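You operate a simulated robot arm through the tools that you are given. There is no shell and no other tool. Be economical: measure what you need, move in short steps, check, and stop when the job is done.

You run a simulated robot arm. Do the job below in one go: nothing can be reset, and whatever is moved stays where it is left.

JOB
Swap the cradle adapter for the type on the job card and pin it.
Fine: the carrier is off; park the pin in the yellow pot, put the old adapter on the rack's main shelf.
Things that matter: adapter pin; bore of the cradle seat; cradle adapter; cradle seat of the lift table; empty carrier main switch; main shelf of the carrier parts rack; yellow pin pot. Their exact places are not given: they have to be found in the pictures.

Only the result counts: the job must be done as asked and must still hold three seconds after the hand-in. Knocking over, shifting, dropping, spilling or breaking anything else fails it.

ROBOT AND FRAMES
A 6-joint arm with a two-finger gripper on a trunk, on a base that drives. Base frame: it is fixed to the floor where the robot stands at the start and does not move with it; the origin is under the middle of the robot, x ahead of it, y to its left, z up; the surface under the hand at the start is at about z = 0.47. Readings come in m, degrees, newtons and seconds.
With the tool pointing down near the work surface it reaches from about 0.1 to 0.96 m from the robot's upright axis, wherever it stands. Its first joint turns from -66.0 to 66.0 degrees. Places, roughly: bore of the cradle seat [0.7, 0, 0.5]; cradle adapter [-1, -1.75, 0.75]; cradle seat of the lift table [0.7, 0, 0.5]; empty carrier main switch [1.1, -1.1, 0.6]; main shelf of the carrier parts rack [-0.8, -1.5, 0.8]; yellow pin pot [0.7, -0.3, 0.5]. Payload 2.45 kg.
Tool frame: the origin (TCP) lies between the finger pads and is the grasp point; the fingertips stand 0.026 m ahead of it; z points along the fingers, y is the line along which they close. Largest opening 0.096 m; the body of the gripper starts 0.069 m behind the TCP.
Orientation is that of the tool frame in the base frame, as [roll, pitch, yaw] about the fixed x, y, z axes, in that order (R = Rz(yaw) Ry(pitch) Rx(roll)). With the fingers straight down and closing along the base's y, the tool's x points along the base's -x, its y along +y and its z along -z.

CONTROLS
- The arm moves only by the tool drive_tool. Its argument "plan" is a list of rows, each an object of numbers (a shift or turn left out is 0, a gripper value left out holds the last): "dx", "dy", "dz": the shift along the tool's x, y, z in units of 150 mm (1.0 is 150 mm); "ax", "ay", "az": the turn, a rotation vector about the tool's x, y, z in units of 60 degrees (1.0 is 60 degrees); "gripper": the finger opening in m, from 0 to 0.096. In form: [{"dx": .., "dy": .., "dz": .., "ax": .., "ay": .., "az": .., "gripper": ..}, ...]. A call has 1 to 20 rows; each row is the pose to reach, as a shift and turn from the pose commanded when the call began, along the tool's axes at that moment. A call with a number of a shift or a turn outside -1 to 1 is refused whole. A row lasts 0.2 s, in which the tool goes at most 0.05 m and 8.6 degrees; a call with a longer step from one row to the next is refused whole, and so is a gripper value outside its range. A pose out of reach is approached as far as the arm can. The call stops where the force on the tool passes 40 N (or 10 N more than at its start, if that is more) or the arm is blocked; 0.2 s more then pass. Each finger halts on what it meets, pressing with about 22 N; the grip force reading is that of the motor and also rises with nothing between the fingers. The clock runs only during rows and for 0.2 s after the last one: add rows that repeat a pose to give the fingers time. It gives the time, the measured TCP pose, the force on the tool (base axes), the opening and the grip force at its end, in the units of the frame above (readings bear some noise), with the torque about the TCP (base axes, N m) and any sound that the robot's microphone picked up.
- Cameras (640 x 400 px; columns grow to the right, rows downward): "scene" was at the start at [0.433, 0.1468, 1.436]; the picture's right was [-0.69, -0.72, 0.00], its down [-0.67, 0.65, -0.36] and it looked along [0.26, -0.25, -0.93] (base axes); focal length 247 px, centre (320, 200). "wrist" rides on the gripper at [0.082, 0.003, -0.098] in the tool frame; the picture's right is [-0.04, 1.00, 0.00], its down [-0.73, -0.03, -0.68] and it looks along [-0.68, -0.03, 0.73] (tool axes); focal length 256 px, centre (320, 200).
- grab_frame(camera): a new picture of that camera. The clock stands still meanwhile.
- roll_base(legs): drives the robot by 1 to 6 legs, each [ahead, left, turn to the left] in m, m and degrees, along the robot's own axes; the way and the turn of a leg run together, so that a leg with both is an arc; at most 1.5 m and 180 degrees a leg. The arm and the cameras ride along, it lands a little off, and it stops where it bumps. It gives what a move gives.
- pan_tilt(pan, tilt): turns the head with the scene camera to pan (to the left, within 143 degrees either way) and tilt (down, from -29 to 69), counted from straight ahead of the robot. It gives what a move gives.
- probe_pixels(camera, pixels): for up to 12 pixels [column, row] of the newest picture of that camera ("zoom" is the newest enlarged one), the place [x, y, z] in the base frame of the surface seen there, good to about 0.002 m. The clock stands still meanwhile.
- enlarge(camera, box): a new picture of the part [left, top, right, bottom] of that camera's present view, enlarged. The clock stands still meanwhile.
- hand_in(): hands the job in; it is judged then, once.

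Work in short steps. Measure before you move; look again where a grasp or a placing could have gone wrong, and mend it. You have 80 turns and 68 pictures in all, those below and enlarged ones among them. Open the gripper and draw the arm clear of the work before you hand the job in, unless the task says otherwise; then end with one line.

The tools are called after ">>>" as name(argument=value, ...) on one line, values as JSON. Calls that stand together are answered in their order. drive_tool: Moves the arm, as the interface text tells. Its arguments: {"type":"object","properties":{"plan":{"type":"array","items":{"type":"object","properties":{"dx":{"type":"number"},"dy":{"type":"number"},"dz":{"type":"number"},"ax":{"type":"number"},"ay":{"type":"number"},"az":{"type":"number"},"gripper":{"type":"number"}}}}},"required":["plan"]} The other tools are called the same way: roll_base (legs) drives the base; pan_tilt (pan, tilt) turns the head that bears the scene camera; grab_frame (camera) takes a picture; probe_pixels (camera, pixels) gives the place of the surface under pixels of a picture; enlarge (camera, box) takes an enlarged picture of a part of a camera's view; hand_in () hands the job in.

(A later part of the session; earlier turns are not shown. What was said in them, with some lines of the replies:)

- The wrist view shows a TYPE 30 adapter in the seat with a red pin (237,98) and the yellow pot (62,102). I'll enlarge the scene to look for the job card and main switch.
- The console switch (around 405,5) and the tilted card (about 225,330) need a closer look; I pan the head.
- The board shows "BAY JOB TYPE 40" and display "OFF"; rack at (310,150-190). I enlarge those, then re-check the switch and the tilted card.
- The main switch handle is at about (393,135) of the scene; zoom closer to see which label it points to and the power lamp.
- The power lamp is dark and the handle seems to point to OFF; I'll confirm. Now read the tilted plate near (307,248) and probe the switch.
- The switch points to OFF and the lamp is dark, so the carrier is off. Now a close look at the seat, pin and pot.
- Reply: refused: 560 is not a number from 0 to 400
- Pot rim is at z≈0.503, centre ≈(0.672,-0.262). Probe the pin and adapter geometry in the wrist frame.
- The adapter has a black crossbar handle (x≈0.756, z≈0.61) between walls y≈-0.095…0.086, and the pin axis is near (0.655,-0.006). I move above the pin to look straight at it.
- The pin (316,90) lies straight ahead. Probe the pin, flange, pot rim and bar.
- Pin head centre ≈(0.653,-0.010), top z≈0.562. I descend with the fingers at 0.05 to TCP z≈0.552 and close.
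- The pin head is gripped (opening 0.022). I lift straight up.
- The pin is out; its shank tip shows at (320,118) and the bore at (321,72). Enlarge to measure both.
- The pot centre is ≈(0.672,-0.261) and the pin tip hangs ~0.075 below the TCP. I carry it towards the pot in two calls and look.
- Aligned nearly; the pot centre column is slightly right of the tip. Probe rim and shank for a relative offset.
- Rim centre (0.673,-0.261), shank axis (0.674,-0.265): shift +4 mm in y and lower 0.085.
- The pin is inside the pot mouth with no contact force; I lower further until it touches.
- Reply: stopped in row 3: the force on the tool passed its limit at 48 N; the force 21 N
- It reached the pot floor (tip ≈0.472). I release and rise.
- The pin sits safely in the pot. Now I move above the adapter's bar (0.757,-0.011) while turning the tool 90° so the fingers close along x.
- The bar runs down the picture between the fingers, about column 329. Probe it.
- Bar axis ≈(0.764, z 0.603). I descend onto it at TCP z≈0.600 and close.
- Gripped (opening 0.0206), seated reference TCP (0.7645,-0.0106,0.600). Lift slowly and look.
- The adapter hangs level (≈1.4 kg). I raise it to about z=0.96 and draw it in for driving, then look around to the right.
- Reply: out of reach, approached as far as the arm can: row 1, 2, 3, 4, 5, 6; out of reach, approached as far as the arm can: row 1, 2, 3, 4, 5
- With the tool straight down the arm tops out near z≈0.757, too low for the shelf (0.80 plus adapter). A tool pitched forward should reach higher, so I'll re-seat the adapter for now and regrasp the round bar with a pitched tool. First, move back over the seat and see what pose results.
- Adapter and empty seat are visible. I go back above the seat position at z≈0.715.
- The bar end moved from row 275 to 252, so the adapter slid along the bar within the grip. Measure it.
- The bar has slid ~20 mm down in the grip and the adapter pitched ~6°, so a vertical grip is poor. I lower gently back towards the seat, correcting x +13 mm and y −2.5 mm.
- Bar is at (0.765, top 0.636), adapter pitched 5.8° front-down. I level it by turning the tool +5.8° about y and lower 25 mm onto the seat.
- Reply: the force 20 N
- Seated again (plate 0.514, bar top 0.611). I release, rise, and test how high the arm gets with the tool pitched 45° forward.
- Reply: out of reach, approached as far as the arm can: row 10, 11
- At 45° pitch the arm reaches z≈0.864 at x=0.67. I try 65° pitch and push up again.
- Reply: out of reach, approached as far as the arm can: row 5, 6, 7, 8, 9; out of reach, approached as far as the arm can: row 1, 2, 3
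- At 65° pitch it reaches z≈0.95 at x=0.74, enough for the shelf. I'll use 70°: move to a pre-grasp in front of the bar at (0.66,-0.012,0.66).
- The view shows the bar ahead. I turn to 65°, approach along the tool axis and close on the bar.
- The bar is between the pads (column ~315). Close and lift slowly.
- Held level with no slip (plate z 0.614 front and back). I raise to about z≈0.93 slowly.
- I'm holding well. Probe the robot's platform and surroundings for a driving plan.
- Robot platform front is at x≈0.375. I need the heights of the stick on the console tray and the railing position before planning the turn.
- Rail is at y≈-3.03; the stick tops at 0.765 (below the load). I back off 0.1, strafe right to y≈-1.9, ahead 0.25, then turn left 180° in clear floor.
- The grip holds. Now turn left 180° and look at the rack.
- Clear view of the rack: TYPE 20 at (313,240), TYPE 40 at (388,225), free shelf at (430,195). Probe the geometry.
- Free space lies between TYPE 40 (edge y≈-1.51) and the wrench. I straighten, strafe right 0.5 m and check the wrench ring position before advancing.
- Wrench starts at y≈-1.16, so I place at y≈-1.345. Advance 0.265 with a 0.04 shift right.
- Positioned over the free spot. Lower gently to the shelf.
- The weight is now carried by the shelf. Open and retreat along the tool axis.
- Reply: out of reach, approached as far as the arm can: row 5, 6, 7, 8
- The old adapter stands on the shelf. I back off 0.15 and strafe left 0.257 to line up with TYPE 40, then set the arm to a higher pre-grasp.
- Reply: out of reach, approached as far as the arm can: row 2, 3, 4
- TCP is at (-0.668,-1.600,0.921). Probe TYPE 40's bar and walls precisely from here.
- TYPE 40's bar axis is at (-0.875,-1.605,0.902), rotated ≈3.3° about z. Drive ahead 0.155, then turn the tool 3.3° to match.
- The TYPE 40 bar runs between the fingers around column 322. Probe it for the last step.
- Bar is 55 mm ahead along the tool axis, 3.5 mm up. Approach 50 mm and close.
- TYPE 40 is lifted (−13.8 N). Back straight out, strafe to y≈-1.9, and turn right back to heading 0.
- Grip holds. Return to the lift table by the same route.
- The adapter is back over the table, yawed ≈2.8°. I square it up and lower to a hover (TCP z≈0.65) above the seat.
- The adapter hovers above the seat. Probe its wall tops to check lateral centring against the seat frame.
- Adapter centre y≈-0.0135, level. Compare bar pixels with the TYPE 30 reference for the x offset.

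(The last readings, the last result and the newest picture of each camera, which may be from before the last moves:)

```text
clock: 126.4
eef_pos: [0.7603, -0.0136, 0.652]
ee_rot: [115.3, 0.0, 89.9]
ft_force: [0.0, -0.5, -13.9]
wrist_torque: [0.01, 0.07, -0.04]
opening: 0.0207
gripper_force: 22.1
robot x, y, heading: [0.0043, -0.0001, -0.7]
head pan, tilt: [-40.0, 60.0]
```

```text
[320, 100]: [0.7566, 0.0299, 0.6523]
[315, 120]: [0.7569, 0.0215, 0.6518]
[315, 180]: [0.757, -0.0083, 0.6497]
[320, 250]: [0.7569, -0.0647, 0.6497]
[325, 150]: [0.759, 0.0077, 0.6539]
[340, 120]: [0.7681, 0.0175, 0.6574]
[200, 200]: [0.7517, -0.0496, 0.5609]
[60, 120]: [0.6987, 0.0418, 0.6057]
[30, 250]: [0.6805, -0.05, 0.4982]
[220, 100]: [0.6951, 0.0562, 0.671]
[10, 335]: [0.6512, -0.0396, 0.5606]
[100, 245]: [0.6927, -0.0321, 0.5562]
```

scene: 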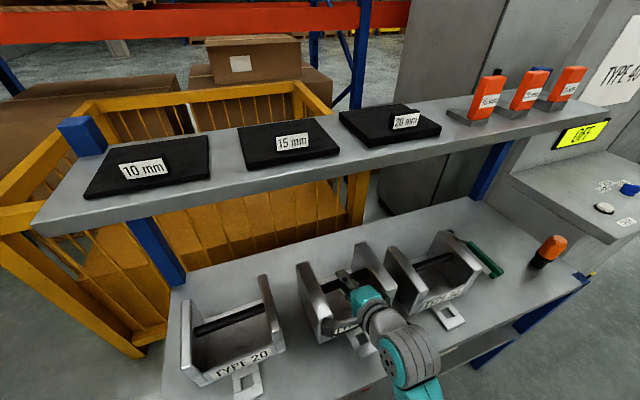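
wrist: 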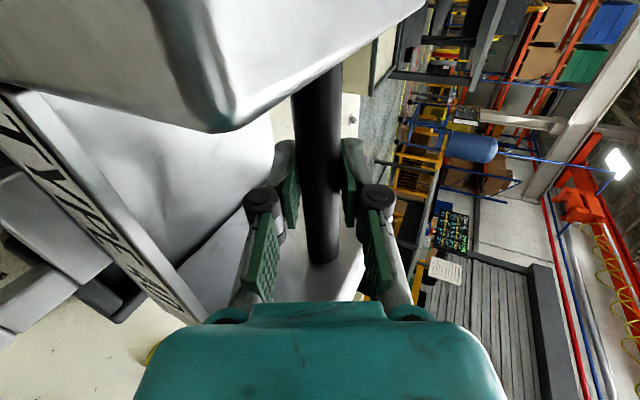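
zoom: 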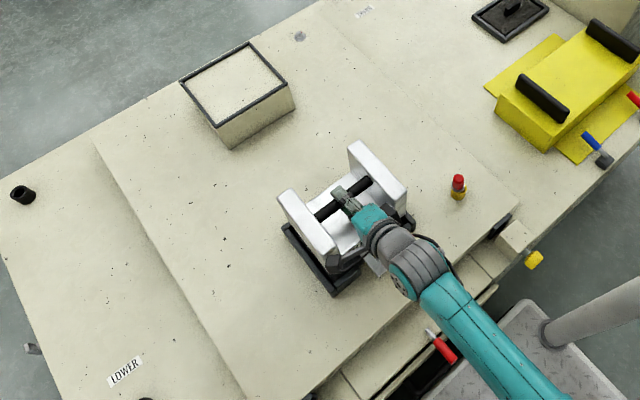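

Correct by (-2.5, +3) mm and lower to the seat slowly.

>>> drive_tool(plan=[{"dx": 0.02, "dy": -0.05, "dz": 0.008}, {"dx": 0.02, "dy": -0.12, "dz": 0.038}, {"dx": 0.02, "dy": -0.18, "dz": 0.066}, {"dx": 0.02, "dy": -0.22, "dz": 0.085}, {"dx": 0.02, "dy": -0.245, "dz": 0.096}, {"dx": 0.02, "dy": -0.265, "dz": 0.106}, {"dx": 0.02, "dy": -0.28, "dz": 0.113}])

>>> grab_frame(camera="wrist")

>>> probe_pixels(camera="wrist", pixels=[[315, 120], [315, 180], [200, 200], [10, 335], [100, 245], [30, 320], [240, 150], [20, 240], [320, 250]])

```text
clock: 128.0
eef_pos: [0.7582, -0.0077, 0.6042]
ee_rot: [115.3, -0.1, 89.8]
ft_force: [9.1, -1.2, -6.3]
wrist_torque: [0.08, 0.09, -0.04]
opening: 0.0211
gripper_force: 21.9
robot x, y, heading: [0.0048, -0.0004, -1.0]
head pan, tilt: [-40.0, 60.0]
```

```text
8 pictures are left
```

wrist: 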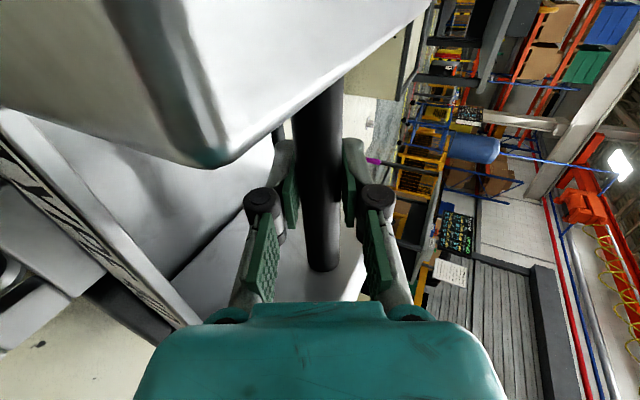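

```text
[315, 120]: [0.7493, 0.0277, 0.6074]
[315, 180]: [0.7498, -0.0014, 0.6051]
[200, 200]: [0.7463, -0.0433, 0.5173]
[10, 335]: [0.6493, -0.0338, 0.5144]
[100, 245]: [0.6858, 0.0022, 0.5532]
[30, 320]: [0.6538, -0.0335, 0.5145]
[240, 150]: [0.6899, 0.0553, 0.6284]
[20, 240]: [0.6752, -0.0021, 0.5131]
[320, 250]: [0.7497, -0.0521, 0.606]
```

The front contacted first (Fx +9 N, rear ~3 mm high): the adapter is ~3–4 mm too near the robot. I raise 12 mm, shift +x 4.5 mm and recheck.

>>> drive_tool(plan=[{"dy": 0.04, "dz": -0.018}, {"dy": 0.072, "dz": -0.034}, {"dy": 0.085, "dz": -0.007, "dx": -0.007}, {"dy": 0.085, "dz": -0.007, "dx": -0.007}])

>>> probe_pixels(camera="wrist", pixels=[[315, 120]])

>>> grab_frame(camera="wrist")

>>> probe_pixels(camera="wrist", pixels=[[315, 120], [315, 180], [200, 200], [10, 335], [100, 245], [30, 320], [230, 250], [20, 240], [320, 250], [230, 220], [330, 285]])

```text
clock: 129.0
eef_pos: [0.7631, -0.0084, 0.6171]
ee_rot: [115.2, 0.0, 89.9]
ft_force: [-0.2, 0.0, -13.1]
wrist_torque: [0.06, 0.04, -0.02]
opening: 0.0208
gripper_force: 21.8
robot x, y, heading: [0.0013, -0.0017, -0.6]
head pan, tilt: [-40.0, 60.0]
```

```text
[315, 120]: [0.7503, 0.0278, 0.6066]
```

```text
7 pictures are left
```

wrist: 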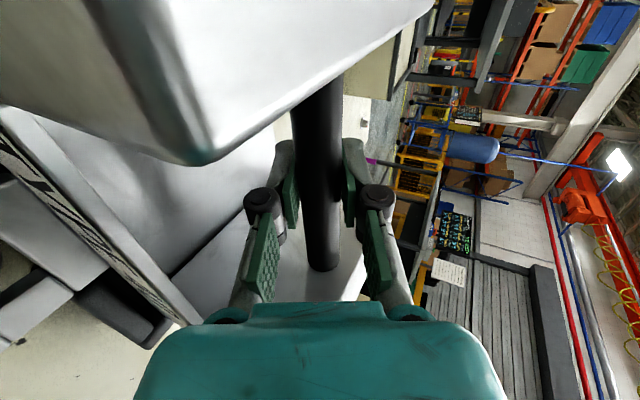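

```text
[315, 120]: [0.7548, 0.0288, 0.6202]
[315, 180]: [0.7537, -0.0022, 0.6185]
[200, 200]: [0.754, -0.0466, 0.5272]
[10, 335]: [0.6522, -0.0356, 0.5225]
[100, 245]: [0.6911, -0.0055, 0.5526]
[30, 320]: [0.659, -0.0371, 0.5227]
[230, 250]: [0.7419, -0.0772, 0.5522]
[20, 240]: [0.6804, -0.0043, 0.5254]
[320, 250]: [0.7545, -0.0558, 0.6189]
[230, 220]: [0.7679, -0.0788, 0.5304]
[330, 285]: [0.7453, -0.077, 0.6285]
```

Bar x now matches the reference; still 2.6° front-down. I level it by +2.5°, shift y −1.5 mm and lower ~14 mm.

>>> drive_tool(plan=[{"ax": 0.022, "dx": -0.01}, {"ax": 0.042, "dx": -0.01}, {"ax": 0.042, "dx": -0.01, "dy": -0.03, "dz": 0.014}, {"ax": 0.042, "dx": -0.01, "dy": -0.055, "dz": 0.025}, {"ax": 0.042, "dx": -0.01, "dy": -0.072, "dz": 0.033}, {"ax": 0.042, "dx": -0.01, "dy": -0.083, "dz": 0.038}, {"ax": 0.042, "dx": -0.01, "dy": -0.092, "dz": 0.043}])

>>> grab_frame(camera="wrist")

>>> probe_pixels(camera="wrist", pixels=[[315, 120], [315, 180], [200, 200], [10, 335], [100, 245], [30, 320], [230, 250], [20, 240], [320, 250], [230, 220], [15, 290], [240, 170]])

```text
clock: 130.7
eef_pos: [0.7634, -0.0113, 0.6053]
ee_rot: [117.5, 0.0, 89.9]
ft_force: [-1.5, -0.9, -13.7]
wrist_torque: [-0.23, 0.05, 0.07]
opening: 0.021
gripper_force: 22.3
robot x, y, heading: [0.005, -0.0018, -0.5]
head pan, tilt: [-40.0, 60.0]
stopped in row 7: the force on the tool passed its limit at 42 N (the readings are from after the stop); the commanded pose is now the measured one
```

```text
6 pictures are left
```

wrist: 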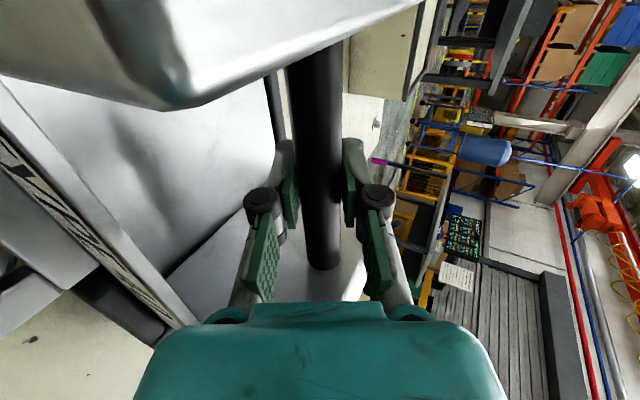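

```text
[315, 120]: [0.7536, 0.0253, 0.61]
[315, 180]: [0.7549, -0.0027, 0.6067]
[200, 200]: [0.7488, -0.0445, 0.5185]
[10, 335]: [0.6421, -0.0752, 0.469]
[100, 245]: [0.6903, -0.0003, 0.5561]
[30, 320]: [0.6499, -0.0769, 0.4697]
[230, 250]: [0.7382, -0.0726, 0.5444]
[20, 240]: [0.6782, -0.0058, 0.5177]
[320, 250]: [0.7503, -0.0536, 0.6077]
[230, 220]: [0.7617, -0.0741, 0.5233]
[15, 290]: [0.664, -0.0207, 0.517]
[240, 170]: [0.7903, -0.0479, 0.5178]
```

Contact at 42 N with the plate level but ~3.5 mm high, and the torque suggests contact at the −y side. Probe the tab edges and walls to find the lateral error.

>>> probe_pixels(camera="wrist", pixels=[[20, 300], [20, 306], [20, 312], [20, 318], [20, 324], [3, 322], [3, 265], [3, 250], [20, 215], [130, 310], [345, 240], [352, 285]])

>>> enlarge(camera="scene", box=[240, 180, 340, 300])

>>> probe_pixels(camera="zoom", pixels=[[150, 120], [200, 100], [250, 100], [300, 50], [350, 60], [400, 80], [250, 200], [270, 220], [200, 250], [230, 280], [170, 200], [420, 100]])

```text
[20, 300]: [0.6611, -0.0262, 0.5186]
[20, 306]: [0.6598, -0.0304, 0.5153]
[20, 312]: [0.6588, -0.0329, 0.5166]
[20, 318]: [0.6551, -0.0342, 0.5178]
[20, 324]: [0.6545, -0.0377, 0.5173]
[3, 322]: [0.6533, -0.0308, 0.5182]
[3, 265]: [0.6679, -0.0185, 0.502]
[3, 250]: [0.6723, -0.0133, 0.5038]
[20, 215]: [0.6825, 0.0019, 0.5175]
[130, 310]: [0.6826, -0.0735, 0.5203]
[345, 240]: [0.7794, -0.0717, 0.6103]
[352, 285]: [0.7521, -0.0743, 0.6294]
```

```text
3.33 times, centred on (290, 240) of scene
```

zoom: 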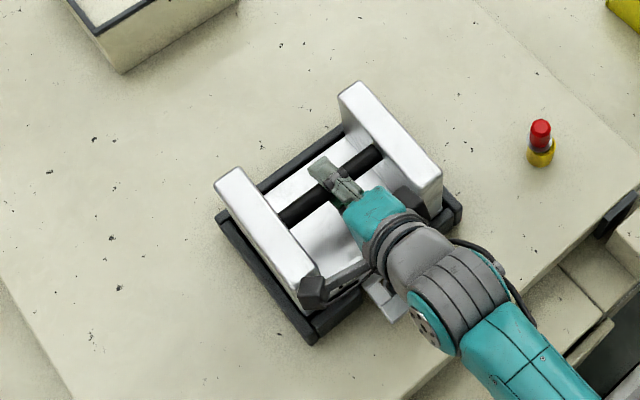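

```text
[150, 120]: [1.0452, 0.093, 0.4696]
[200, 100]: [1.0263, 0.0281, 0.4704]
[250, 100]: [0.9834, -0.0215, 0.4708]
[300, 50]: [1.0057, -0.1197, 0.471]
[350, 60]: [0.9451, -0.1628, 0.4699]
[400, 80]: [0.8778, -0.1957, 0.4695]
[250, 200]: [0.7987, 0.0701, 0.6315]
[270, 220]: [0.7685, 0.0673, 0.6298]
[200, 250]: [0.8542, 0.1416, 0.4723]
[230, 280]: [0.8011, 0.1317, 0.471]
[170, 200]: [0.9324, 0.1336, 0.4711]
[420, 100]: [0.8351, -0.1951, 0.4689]
```

Tab's −y edge (≈-0.0385) agrees with the reference (≈-0.039), so y is nearly right; x may be ~2.5 mm too far ahead. Probe the seat rim and plate gaps.

>>> probe_pixels(camera="zoom", pixels=[[290, 162], [293, 168], [296, 174], [299, 180], [302, 186], [330, 141], [334, 148], [240, 255], [246, 252], [252, 248], [258, 244], [264, 240]])

>>> probe_pixels(camera="zoom", pixels=[[457, 212], [452, 206], [447, 200], [442, 194], [345, 92], [440, 170], [436, 185], [222, 185], [320, 335], [335, 325], [350, 312], [385, 310]])

```text
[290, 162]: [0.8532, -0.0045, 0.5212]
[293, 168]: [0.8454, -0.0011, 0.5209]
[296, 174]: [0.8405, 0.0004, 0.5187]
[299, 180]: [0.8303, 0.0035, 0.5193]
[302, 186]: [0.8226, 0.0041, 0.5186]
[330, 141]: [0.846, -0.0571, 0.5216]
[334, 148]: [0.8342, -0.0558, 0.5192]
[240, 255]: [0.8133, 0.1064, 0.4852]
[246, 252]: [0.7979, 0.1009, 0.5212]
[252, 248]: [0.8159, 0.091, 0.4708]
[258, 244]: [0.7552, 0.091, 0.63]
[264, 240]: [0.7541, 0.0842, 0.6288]
```

```text
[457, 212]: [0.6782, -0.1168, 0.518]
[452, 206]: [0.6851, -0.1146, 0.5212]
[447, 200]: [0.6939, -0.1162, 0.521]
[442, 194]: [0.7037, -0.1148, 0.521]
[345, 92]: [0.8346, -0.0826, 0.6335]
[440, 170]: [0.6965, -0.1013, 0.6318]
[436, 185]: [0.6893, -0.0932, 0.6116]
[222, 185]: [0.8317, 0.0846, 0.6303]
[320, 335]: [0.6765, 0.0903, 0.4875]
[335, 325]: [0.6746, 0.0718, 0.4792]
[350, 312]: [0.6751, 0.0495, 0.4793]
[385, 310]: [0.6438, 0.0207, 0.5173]
```

The weight is fully on the gripper, so the adapter rebounded a few mm after the stop; rim height 0.521 shows it is already inside the frame. I lower in 1 mm steps.

>>> drive_tool(plan=[{"dy": -0.008, "dz": -0.001}, {"dy": -0.014, "dz": 0.002}, {"dy": -0.02, "dz": 0.005}, {"dy": -0.026, "dz": 0.008}])

>>> probe_pixels(camera="wrist", pixels=[[200, 200]])

```text
clock: 131.7
eef_pos: [0.7641, -0.0117, 0.6027]
ee_rot: [117.1, 0.0, 89.9]
ft_force: [-8.8, -7.7, -5.5]
wrist_torque: [-0.01, 0.06, 0.55]
opening: 0.0207
gripper_force: 22.3
robot x, y, heading: [0.0016, -0.0031, -0.5]
head pan, tilt: [-40.0, 60.0]
```

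```text
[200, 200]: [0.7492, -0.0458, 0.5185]
```

Side forces (−8.8, −7.7 N) say the seat pushes the adapter −x and −y. I shift 2 mm that way and lower further.

>>> drive_tool(plan=[{"dx": -0.007, "dy": -0.003, "dz": -0.006}, {"dx": -0.014, "dy": -0.006, "dz": -0.012}, {"dx": -0.014, "dy": -0.012, "dz": -0.009}, {"dx": -0.014, "dy": -0.018, "dz": -0.006}, {"dx": -0.014, "dy": -0.018, "dz": -0.006}])

>>> grab_frame(camera="wrist")

>>> probe_pixels(camera="wrist", pixels=[[315, 120], [315, 180], [200, 200], [20, 300], [15, 290], [100, 245], [240, 170], [20, 240], [230, 220], [240, 140], [20, 324], [190, 240]])

```text
clock: 132.9
eef_pos: [0.7627, -0.0137, 0.6012]
ee_rot: [117.0, -0.1, 89.9]
ft_force: [2.2, -1.1, -4.9]
wrist_torque: [0.5, -0.05, 0.32]
opening: 0.0207
gripper_force: 22.2
robot x, y, heading: [0.0021, 0.0002, -0.8]
head pan, tilt: [-40.0, 60.0]
```

```text
4 pictures are left
```

wrist: 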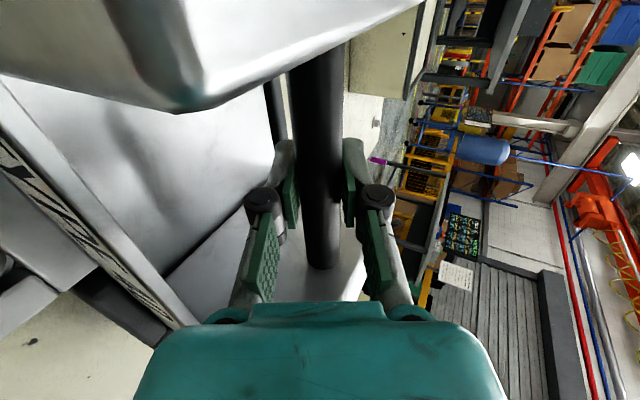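

```text
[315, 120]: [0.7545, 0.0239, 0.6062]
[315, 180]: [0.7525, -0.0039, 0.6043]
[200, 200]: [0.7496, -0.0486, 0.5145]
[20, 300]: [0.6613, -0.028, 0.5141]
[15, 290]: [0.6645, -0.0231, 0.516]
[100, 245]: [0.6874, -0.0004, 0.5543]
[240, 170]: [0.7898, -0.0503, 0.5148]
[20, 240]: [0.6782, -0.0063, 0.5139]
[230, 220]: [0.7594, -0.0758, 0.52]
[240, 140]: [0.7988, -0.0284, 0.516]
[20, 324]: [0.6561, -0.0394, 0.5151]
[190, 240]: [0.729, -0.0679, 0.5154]
```

Plate reads 0.5145–0.515, essentially seated (reference 0.514). Lower 1.5 mm more, release, and retreat along the tool axis.

>>> drive_tool(plan=[{"dy": -0.005, "dz": 0.0025}, {"dy": -0.009, "dz": 0.0045}, {"dy": -0.009, "dz": 0.0045, "gripper": 0.03}, {"dy": -0.009, "dz": 0.0045, "gripper": 0.06}, {"dy": -0.009, "dz": 0.0045, "gripper": 0.06}])

>>> drive_tool(plan=[{"dz": -0.1}, {"dz": -0.3}, {"dz": -0.55}, {"dz": -0.8}, {"dz": -0.8}])

```text
clock: 134.1
eef_pos: [0.7608, -0.013, 0.6004]
ee_rot: [116.9, 0.0, 89.8]
ft_force: [0.4, -0.6, 0.5]
wrist_torque: [0.02, 0.01, 0.0]
opening: 0.0602
gripper_force: 0.0
robot x, y, heading: [0.0043, -0.002, -0.7]
head pan, tilt: [-40.0, 60.0]
```

```text
clock: 135.3
eef_pos: [0.6533, -0.0119, 0.6527]
ee_rot: [117.0, 0.0, 89.9]
ft_force: [1.0, 0.5, -1.3]
wrist_torque: [-0.02, 0.02, 0.02]
opening: 0.0597
gripper_force: 0.0
robot x, y, heading: [0.0033, -0.0026, -0.4]
head pan, tilt: [-40.0, 60.0]
```

Released cleanly. Now reorient the tool to vertical, fingers closing along y, and move above the pot.

>>> drive_tool(plan=[{"dy": 0.07, "dz": -0.036, "ax": 0.12}, {"dy": 0.14, "dz": -0.072, "ax": 0.24}, {"dy": 0.21, "dz": -0.108, "ax": 0.36}, {"dy": 0.28, "dz": -0.144, "ax": 0.48}, {"dy": 0.356, "dz": -0.18, "ax": 0.6}])

>>> drive_tool(plan=[{"dx": -0.16, "ax": 0.09}, {"dx": -0.32, "ax": 0.18}, {"dx": -0.48, "ax": 0.27}, {"dx": -0.64, "ax": 0.36}, {"dx": -0.8, "ax": 0.45}, {"dx": -0.8, "ax": 0.45}])

>>> drive_tool(plan=[{"dx": -0.14, "az": -0.125}, {"dx": -0.28, "az": -0.25}, {"dx": -0.42, "az": -0.375}, {"dx": -0.56, "az": -0.5}, {"dx": -0.7, "dy": 0.06, "az": -0.625}, {"dx": -0.83, "dy": 0.13, "az": -0.75}])

>>> drive_tool(plan=[{"az": -0.125}, {"az": -0.25}, {"az": -0.375}, {"az": -0.5}, {"az": -0.625}, {"az": -0.75}, {"az": -0.75}])

```text
clock: 136.5
eef_pos: [0.6544, -0.0127, 0.7132]
ee_rot: [153.1, 0.0, 89.9]
ft_force: [0.1, 0.2, 0.4]
wrist_torque: [0.02, 0.01, -0.01]
opening: 0.0602
gripper_force: 0.1
robot x, y, heading: [0.0019, -0.0025, -0.6]
head pan, tilt: [-40.0, 60.0]
```

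```text
clock: 137.9
eef_pos: [0.6523, -0.1341, 0.7148]
ee_rot: [-180.0, -0.1, 90.0]
ft_force: [-0.8, 0.0, -0.5]
wrist_torque: [0.02, 0.0, -0.02]
opening: 0.0602
gripper_force: 0.1
robot x, y, heading: [0.0047, -0.0002, -0.6]
head pan, tilt: [-40.0, 60.0]
```

```text
clock: 139.3
eef_pos: [0.673, -0.2583, 0.7139]
ee_rot: [180.0, 0.1, 135.0]
ft_force: [-0.1, 0.9, 0.8]
wrist_torque: [-0.01, 0.01, -0.02]
opening: 0.0599
gripper_force: 0.0
robot x, y, heading: [0.0039, 0.0012, -0.5]
head pan, tilt: [-40.0, 60.0]
```

```text
clock: 140.9
eef_pos: [0.6729, -0.256, 0.7139]
ee_rot: [180.0, 0.0, 180.0]
ft_force: [-1.0, 1.0, -0.3]
wrist_torque: [-0.02, 0.0, -0.03]
opening: 0.0603
gripper_force: 0.1
robot x, y, heading: [0.0092, -0.0005, -0.6]
head pan, tilt: [-40.0, 60.0]
```

The tool is vertical above the pot. One wrist picture to measure the pin head and also the tab window/bore.

>>> grab_frame(camera="wrist")

```text
3 pictures are left
```

wrist: 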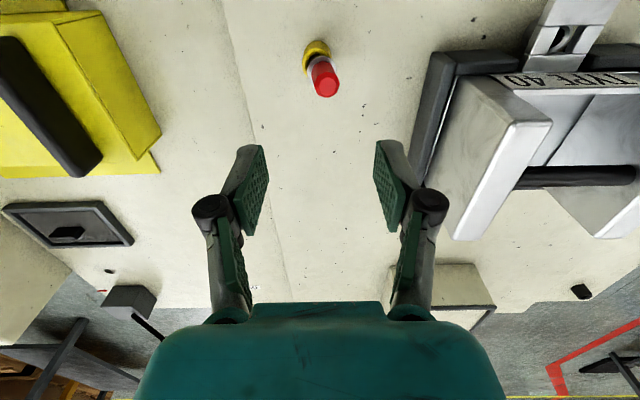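

>>> probe_pixels(camera="wrist", pixels=[[317, 84], [336, 80], [326, 92], [327, 77], [320, 65], [316, 60], [312, 48], [560, 38], [552, 40], [575, 38], [563, 22], [555, 62]])

>>> probe_pixels(camera="wrist", pixels=[[545, 40], [549, 30], [584, 30], [588, 20], [540, 55], [572, 62], [570, 50], [560, 48], [567, 34], [565, 42], [528, 66], [612, 10]])

```text
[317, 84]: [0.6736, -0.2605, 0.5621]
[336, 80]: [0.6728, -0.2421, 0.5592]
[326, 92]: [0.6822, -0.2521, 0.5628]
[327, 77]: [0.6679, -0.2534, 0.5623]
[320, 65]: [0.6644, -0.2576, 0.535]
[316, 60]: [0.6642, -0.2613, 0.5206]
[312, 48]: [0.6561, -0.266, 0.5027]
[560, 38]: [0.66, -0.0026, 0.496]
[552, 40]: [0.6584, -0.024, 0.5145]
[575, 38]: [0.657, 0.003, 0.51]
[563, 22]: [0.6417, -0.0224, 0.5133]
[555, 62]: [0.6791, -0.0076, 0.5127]
```

```text
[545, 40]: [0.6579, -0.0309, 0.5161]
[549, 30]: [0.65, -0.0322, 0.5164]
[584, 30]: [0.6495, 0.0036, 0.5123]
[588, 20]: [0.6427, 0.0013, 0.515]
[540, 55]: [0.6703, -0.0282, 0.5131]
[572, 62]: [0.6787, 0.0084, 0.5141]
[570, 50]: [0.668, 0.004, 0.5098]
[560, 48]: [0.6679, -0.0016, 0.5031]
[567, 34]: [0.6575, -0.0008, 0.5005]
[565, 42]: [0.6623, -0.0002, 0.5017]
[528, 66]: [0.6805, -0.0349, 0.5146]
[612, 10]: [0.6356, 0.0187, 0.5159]
```

Tab reads z≈0.514, so TYPE 40 is seated. The pin head is at (0.6745,-0.2525), top 0.562, leaning slightly. Descend and grip it.

>>> drive_tool(plan=[{"dx": -0.01, "dy": 0.02, "dz": 0.25}, {"dx": -0.01, "dy": 0.02, "dz": 0.5}, {"dx": -0.01, "dy": 0.02, "dz": 0.75}, {"dx": -0.01, "dy": 0.02, "dz": 0.9}, {"dx": -0.01, "dy": 0.02, "dz": 1.0}])

>>> drive_tool(plan=[{"dz": 0.08}, {"dz": 0.08}, {"dz": 0.08, "gripper": 0.0}, {"dz": 0.08, "gripper": 0.0}, {"dz": 0.08, "gripper": 0.0}, {"dz": 0.08, "gripper": 0.0}])

>>> drive_tool(plan=[{"dz": -0.1}, {"dz": -0.3}, {"dz": -0.6}, {"dz": -0.85}, {"dz": -0.85}])

```text
clock: 142.1
eef_pos: [0.6759, -0.2541, 0.5633]
ee_rot: [-179.9, 0.0, 179.9]
ft_force: [-0.4, 0.4, 0.0]
wrist_torque: [-0.01, 0.01, -0.04]
opening: 0.0598
gripper_force: 0.1
robot x, y, heading: [0.0072, -0.0013, -0.5]
head pan, tilt: [-40.0, 60.0]
```

```text
clock: 143.5
eef_pos: [0.6748, -0.2559, 0.5527]
ee_rot: [-179.9, 0.0, 179.9]
ft_force: [-1.0, -19.8, -0.7]
wrist_torque: [-0.95, -0.02, -0.04]
opening: 0.0228
gripper_force: 21.5
robot x, y, heading: [0.0041, -0.004, -0.6]
head pan, tilt: [-40.0, 60.0]
```

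```text
clock: 144.7
eef_pos: [0.6769, -0.2531, 0.6805]
ee_rot: [-180.0, -0.1, 180.0]
ft_force: [-0.5, 0.1, -0.5]
wrist_torque: [-0.01, -0.01, 0.03]
opening: 0.0222
gripper_force: 22.0
robot x, y, heading: [-0.0, -0.0008, -0.7]
head pan, tilt: [-40.0, 60.0]
```

Pin is in hand (opening 0.022). Carry it above the bore at (0.655,-0.0108) and check alignment.

>>> drive_tool(plan=[{"dx": 0.1, "dy": 0.1}, {"dx": 0.146, "dy": 0.35}, {"dx": 0.146, "dy": 0.6}, {"dx": 0.146, "dy": 0.8}, {"dx": 0.146, "dy": 0.8}])

>>> drive_tool(plan=[{"dy": 0.25}, {"dy": 0.5}, {"dy": 0.7, "dz": 0.1}, {"dy": 0.815, "dz": 0.3}, {"dy": 0.815, "dz": 0.36}, {"dy": 0.815, "dz": 0.36}])

>>> enlarge(camera="wrist", box=[256, 60, 384, 180])

```text
clock: 145.9
eef_pos: [0.6515, -0.134, 0.6793]
ee_rot: [180.0, -0.1, 180.0]
ft_force: [0.3, 0.5, -1.2]
wrist_torque: [-0.05, 0.02, 0.02]
opening: 0.0223
gripper_force: 21.8
robot x, y, heading: [0.0043, -0.0028, -0.7]
head pan, tilt: [-40.0, 60.0]
```

```text
clock: 147.3
eef_pos: [0.6528, -0.0137, 0.6253]
ee_rot: [-180.0, 0.0, 179.9]
ft_force: [-0.4, -0.4, -1.3]
wrist_torque: [0.03, 0.01, 0.0]
opening: 0.0222
gripper_force: 21.7
robot x, y, heading: [0.0051, -0.0006, -0.8]
head pan, tilt: [-40.0, 60.0]
```

```text
3.33 times, centred on (320, 120) of wrist
```

zoom: 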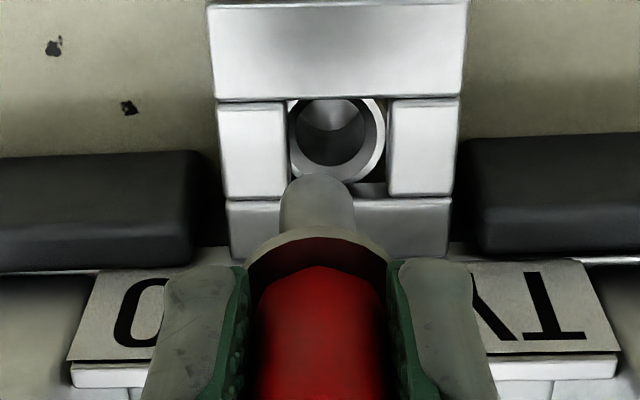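

The bore ring (338,137) is centred in the TYPE 40 tab window; the shank is a few mm off in y. Probe both.

>>> probe_pixels(camera="zoom", pixels=[[294, 125], [380, 125], [298, 155], [375, 155], [338, 180], [336, 104], [318, 185], [318, 205], [290, 205], [346, 205], [375, 125], [338, 98]])

>>> probe_pixels(camera="zoom", pixels=[[382, 140], [370, 165], [300, 165], [360, 175], [315, 175], [378, 112], [300, 110], [285, 130], [392, 130], [340, 40], [215, 50], [463, 50]])

```text
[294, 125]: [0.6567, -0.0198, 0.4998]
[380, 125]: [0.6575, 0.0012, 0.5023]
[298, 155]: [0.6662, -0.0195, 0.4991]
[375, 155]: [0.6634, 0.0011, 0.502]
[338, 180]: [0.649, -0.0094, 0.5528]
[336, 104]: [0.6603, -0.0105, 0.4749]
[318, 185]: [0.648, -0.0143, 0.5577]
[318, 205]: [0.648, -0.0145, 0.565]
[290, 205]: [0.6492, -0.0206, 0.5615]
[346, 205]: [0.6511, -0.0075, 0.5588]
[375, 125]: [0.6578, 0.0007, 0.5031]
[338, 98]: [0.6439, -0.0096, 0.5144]
```

```text
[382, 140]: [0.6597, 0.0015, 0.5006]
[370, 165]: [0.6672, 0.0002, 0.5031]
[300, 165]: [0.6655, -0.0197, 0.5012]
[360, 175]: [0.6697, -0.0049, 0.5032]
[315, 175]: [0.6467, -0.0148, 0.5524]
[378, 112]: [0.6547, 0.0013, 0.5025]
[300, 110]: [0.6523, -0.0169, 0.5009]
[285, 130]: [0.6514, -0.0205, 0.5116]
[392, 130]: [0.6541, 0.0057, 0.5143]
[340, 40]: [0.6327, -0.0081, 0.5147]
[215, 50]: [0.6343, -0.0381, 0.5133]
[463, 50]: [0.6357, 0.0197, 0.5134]
```

Bore axis ≈(0.659,-0.0095); shank axis ≈(0.6555,-0.014). Shift +3.5 mm x, +4.3 mm y and lower so the tip just enters.

>>> drive_tool(plan=[{"dx": -0.023, "dy": 0.029}, {"dx": -0.023, "dy": 0.029, "dz": 0.1}, {"dx": -0.023, "dy": 0.029, "dz": 0.2}, {"dx": -0.023, "dy": 0.029, "dz": 0.26}, {"dx": -0.023, "dy": 0.029, "dz": 0.31}, {"dx": -0.023, "dy": 0.029, "dz": 0.35}])

```text
clock: 148.7
eef_pos: [0.6584, -0.0099, 0.573]
ee_rot: [-180.0, -0.1, 179.8]
ft_force: [-0.3, 0.0, -1.8]
wrist_torque: [0.03, 0.0, 0.02]
opening: 0.0223
gripper_force: 22.1
robot x, y, heading: [0.0034, -0.0038, -0.7]
head pan, tilt: [-40.0, 60.0]
```

No contact; the tip is at the bore mouth. Lower the remaining 20 mm in small steps.

>>> drive_tool(plan=[{"dz": 0.03}, {"dz": 0.06}, {"dz": 0.09}, {"dz": 0.115}, {"dz": 0.13}, {"dz": 0.137}])

```text
clock: 150.1
eef_pos: [0.6575, -0.0092, 0.5524]
ee_rot: [-179.8, 0.1, 179.8]
ft_force: [1.6, -25.0, -4.4]
wrist_torque: [-0.64, -0.14, -0.06]
opening: 0.0223
gripper_force: 21.8
robot x, y, heading: [0.008, -0.0044, -0.6]
head pan, tilt: [-40.0, 60.0]
```

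TCP z 0.5524 equals the original pinned height (0.5527), with a side load in −y. I relieve 1.2 mm in −y and press slightly down to confirm seating.

>>> drive_tool(plan=[{"dy": -0.006}, {"dy": -0.01}, {"dy": -0.01, "dz": 0.008}, {"dy": -0.01, "dz": 0.016}, {"dy": -0.01, "dz": 0.016}])

>>> enlarge(camera="wrist", box=[230, 80, 410, 220])

>>> probe_pixels(camera="zoom", pixels=[[320, 130], [320, 140], [320, 150], [320, 160], [290, 150], [350, 150], [320, 300], [320, 320], [320, 110], [320, 90]])

```text
clock: 151.3
eef_pos: [0.6573, -0.0082, 0.5502]
ee_rot: [-180.0, 0.1, 179.9]
ft_force: [-0.1, -0.5, 14.5]
wrist_torque: [0.03, 0.03, 0.01]
opening: 0.0225
gripper_force: 22.0
robot x, y, heading: [0.0041, 0.0007, -0.7]
head pan, tilt: [-40.0, 60.0]
```

```text
2.86 times, centred on (320, 150) of wrist
```

zoom: 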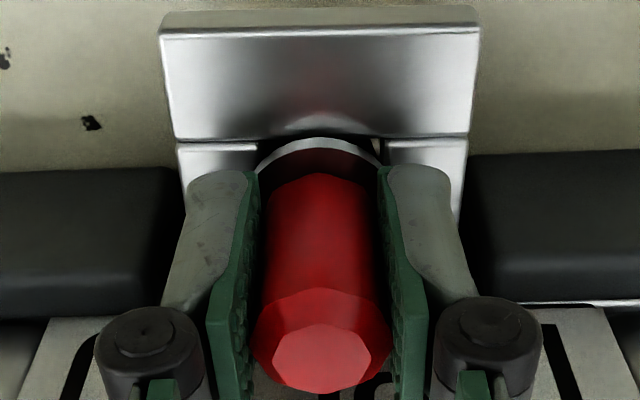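

```text
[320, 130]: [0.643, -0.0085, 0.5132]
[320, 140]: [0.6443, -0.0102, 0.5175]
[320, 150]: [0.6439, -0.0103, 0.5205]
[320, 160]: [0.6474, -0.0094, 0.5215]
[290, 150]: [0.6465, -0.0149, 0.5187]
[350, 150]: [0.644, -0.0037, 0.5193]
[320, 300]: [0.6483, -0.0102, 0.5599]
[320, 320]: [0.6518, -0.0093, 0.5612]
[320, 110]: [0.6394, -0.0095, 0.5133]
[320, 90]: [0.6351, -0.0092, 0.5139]
```

Flange (z≈0.52) sits on the tab with +14.5 N reaction and no side load; head top 0.561 as originally. Release and draw clear.

>>> drive_tool(plan=[{"gripper": 0.05}, {"gripper": 0.05}, {"dz": -0.15, "gripper": 0.05}, {"dz": -0.4}, {"dz": -0.7}, {"dz": -0.95}, {"dz": -0.95}])

>>> grab_frame(camera="wrist")

>>> probe_pixels(camera="wrist", pixels=[[316, 90], [325, 90], [320, 180], [320, 212], [300, 50], [340, 50], [290, 170], [350, 170]])

```text
clock: 152.9
eef_pos: [0.6577, -0.0099, 0.693]
ee_rot: [179.9, 0.1, 179.9]
ft_force: [-0.6, 0.0, 0.5]
wrist_torque: [0.02, 0.03, 0.0]
opening: 0.0501
gripper_force: 0.0
robot x, y, heading: [0.006, 0.0021, -0.5]
head pan, tilt: [-40.0, 60.0]
```

```text
0 pictures are left
```

wrist: 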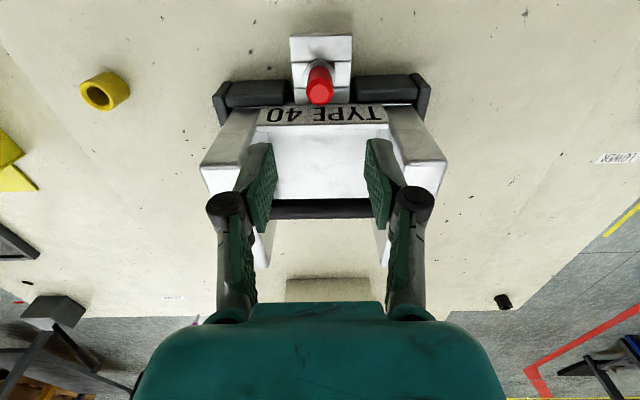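

```text
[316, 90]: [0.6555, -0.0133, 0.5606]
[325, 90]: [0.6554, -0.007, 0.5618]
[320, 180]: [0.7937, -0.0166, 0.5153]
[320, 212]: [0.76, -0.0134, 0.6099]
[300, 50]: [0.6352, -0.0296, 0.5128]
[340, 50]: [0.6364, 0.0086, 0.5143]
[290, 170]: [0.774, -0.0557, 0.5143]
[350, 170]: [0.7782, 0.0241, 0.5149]
```

TYPE 40 is seated level (plate z about 0.515) and pinned upright, TYPE 30 is on the main shelf, the pot is empty, and the arm is clear with the gripper open. I hand in.

>>> hand_in()

```text
The job is handed in.
```

The TYPE 40 adapter from the job card is seated and pinned, and the old TYPE 30 adapter is on the rack's main shelf; the carrier was off, the pin was parked in the yellow pot meanwhile, and the job is handed in.
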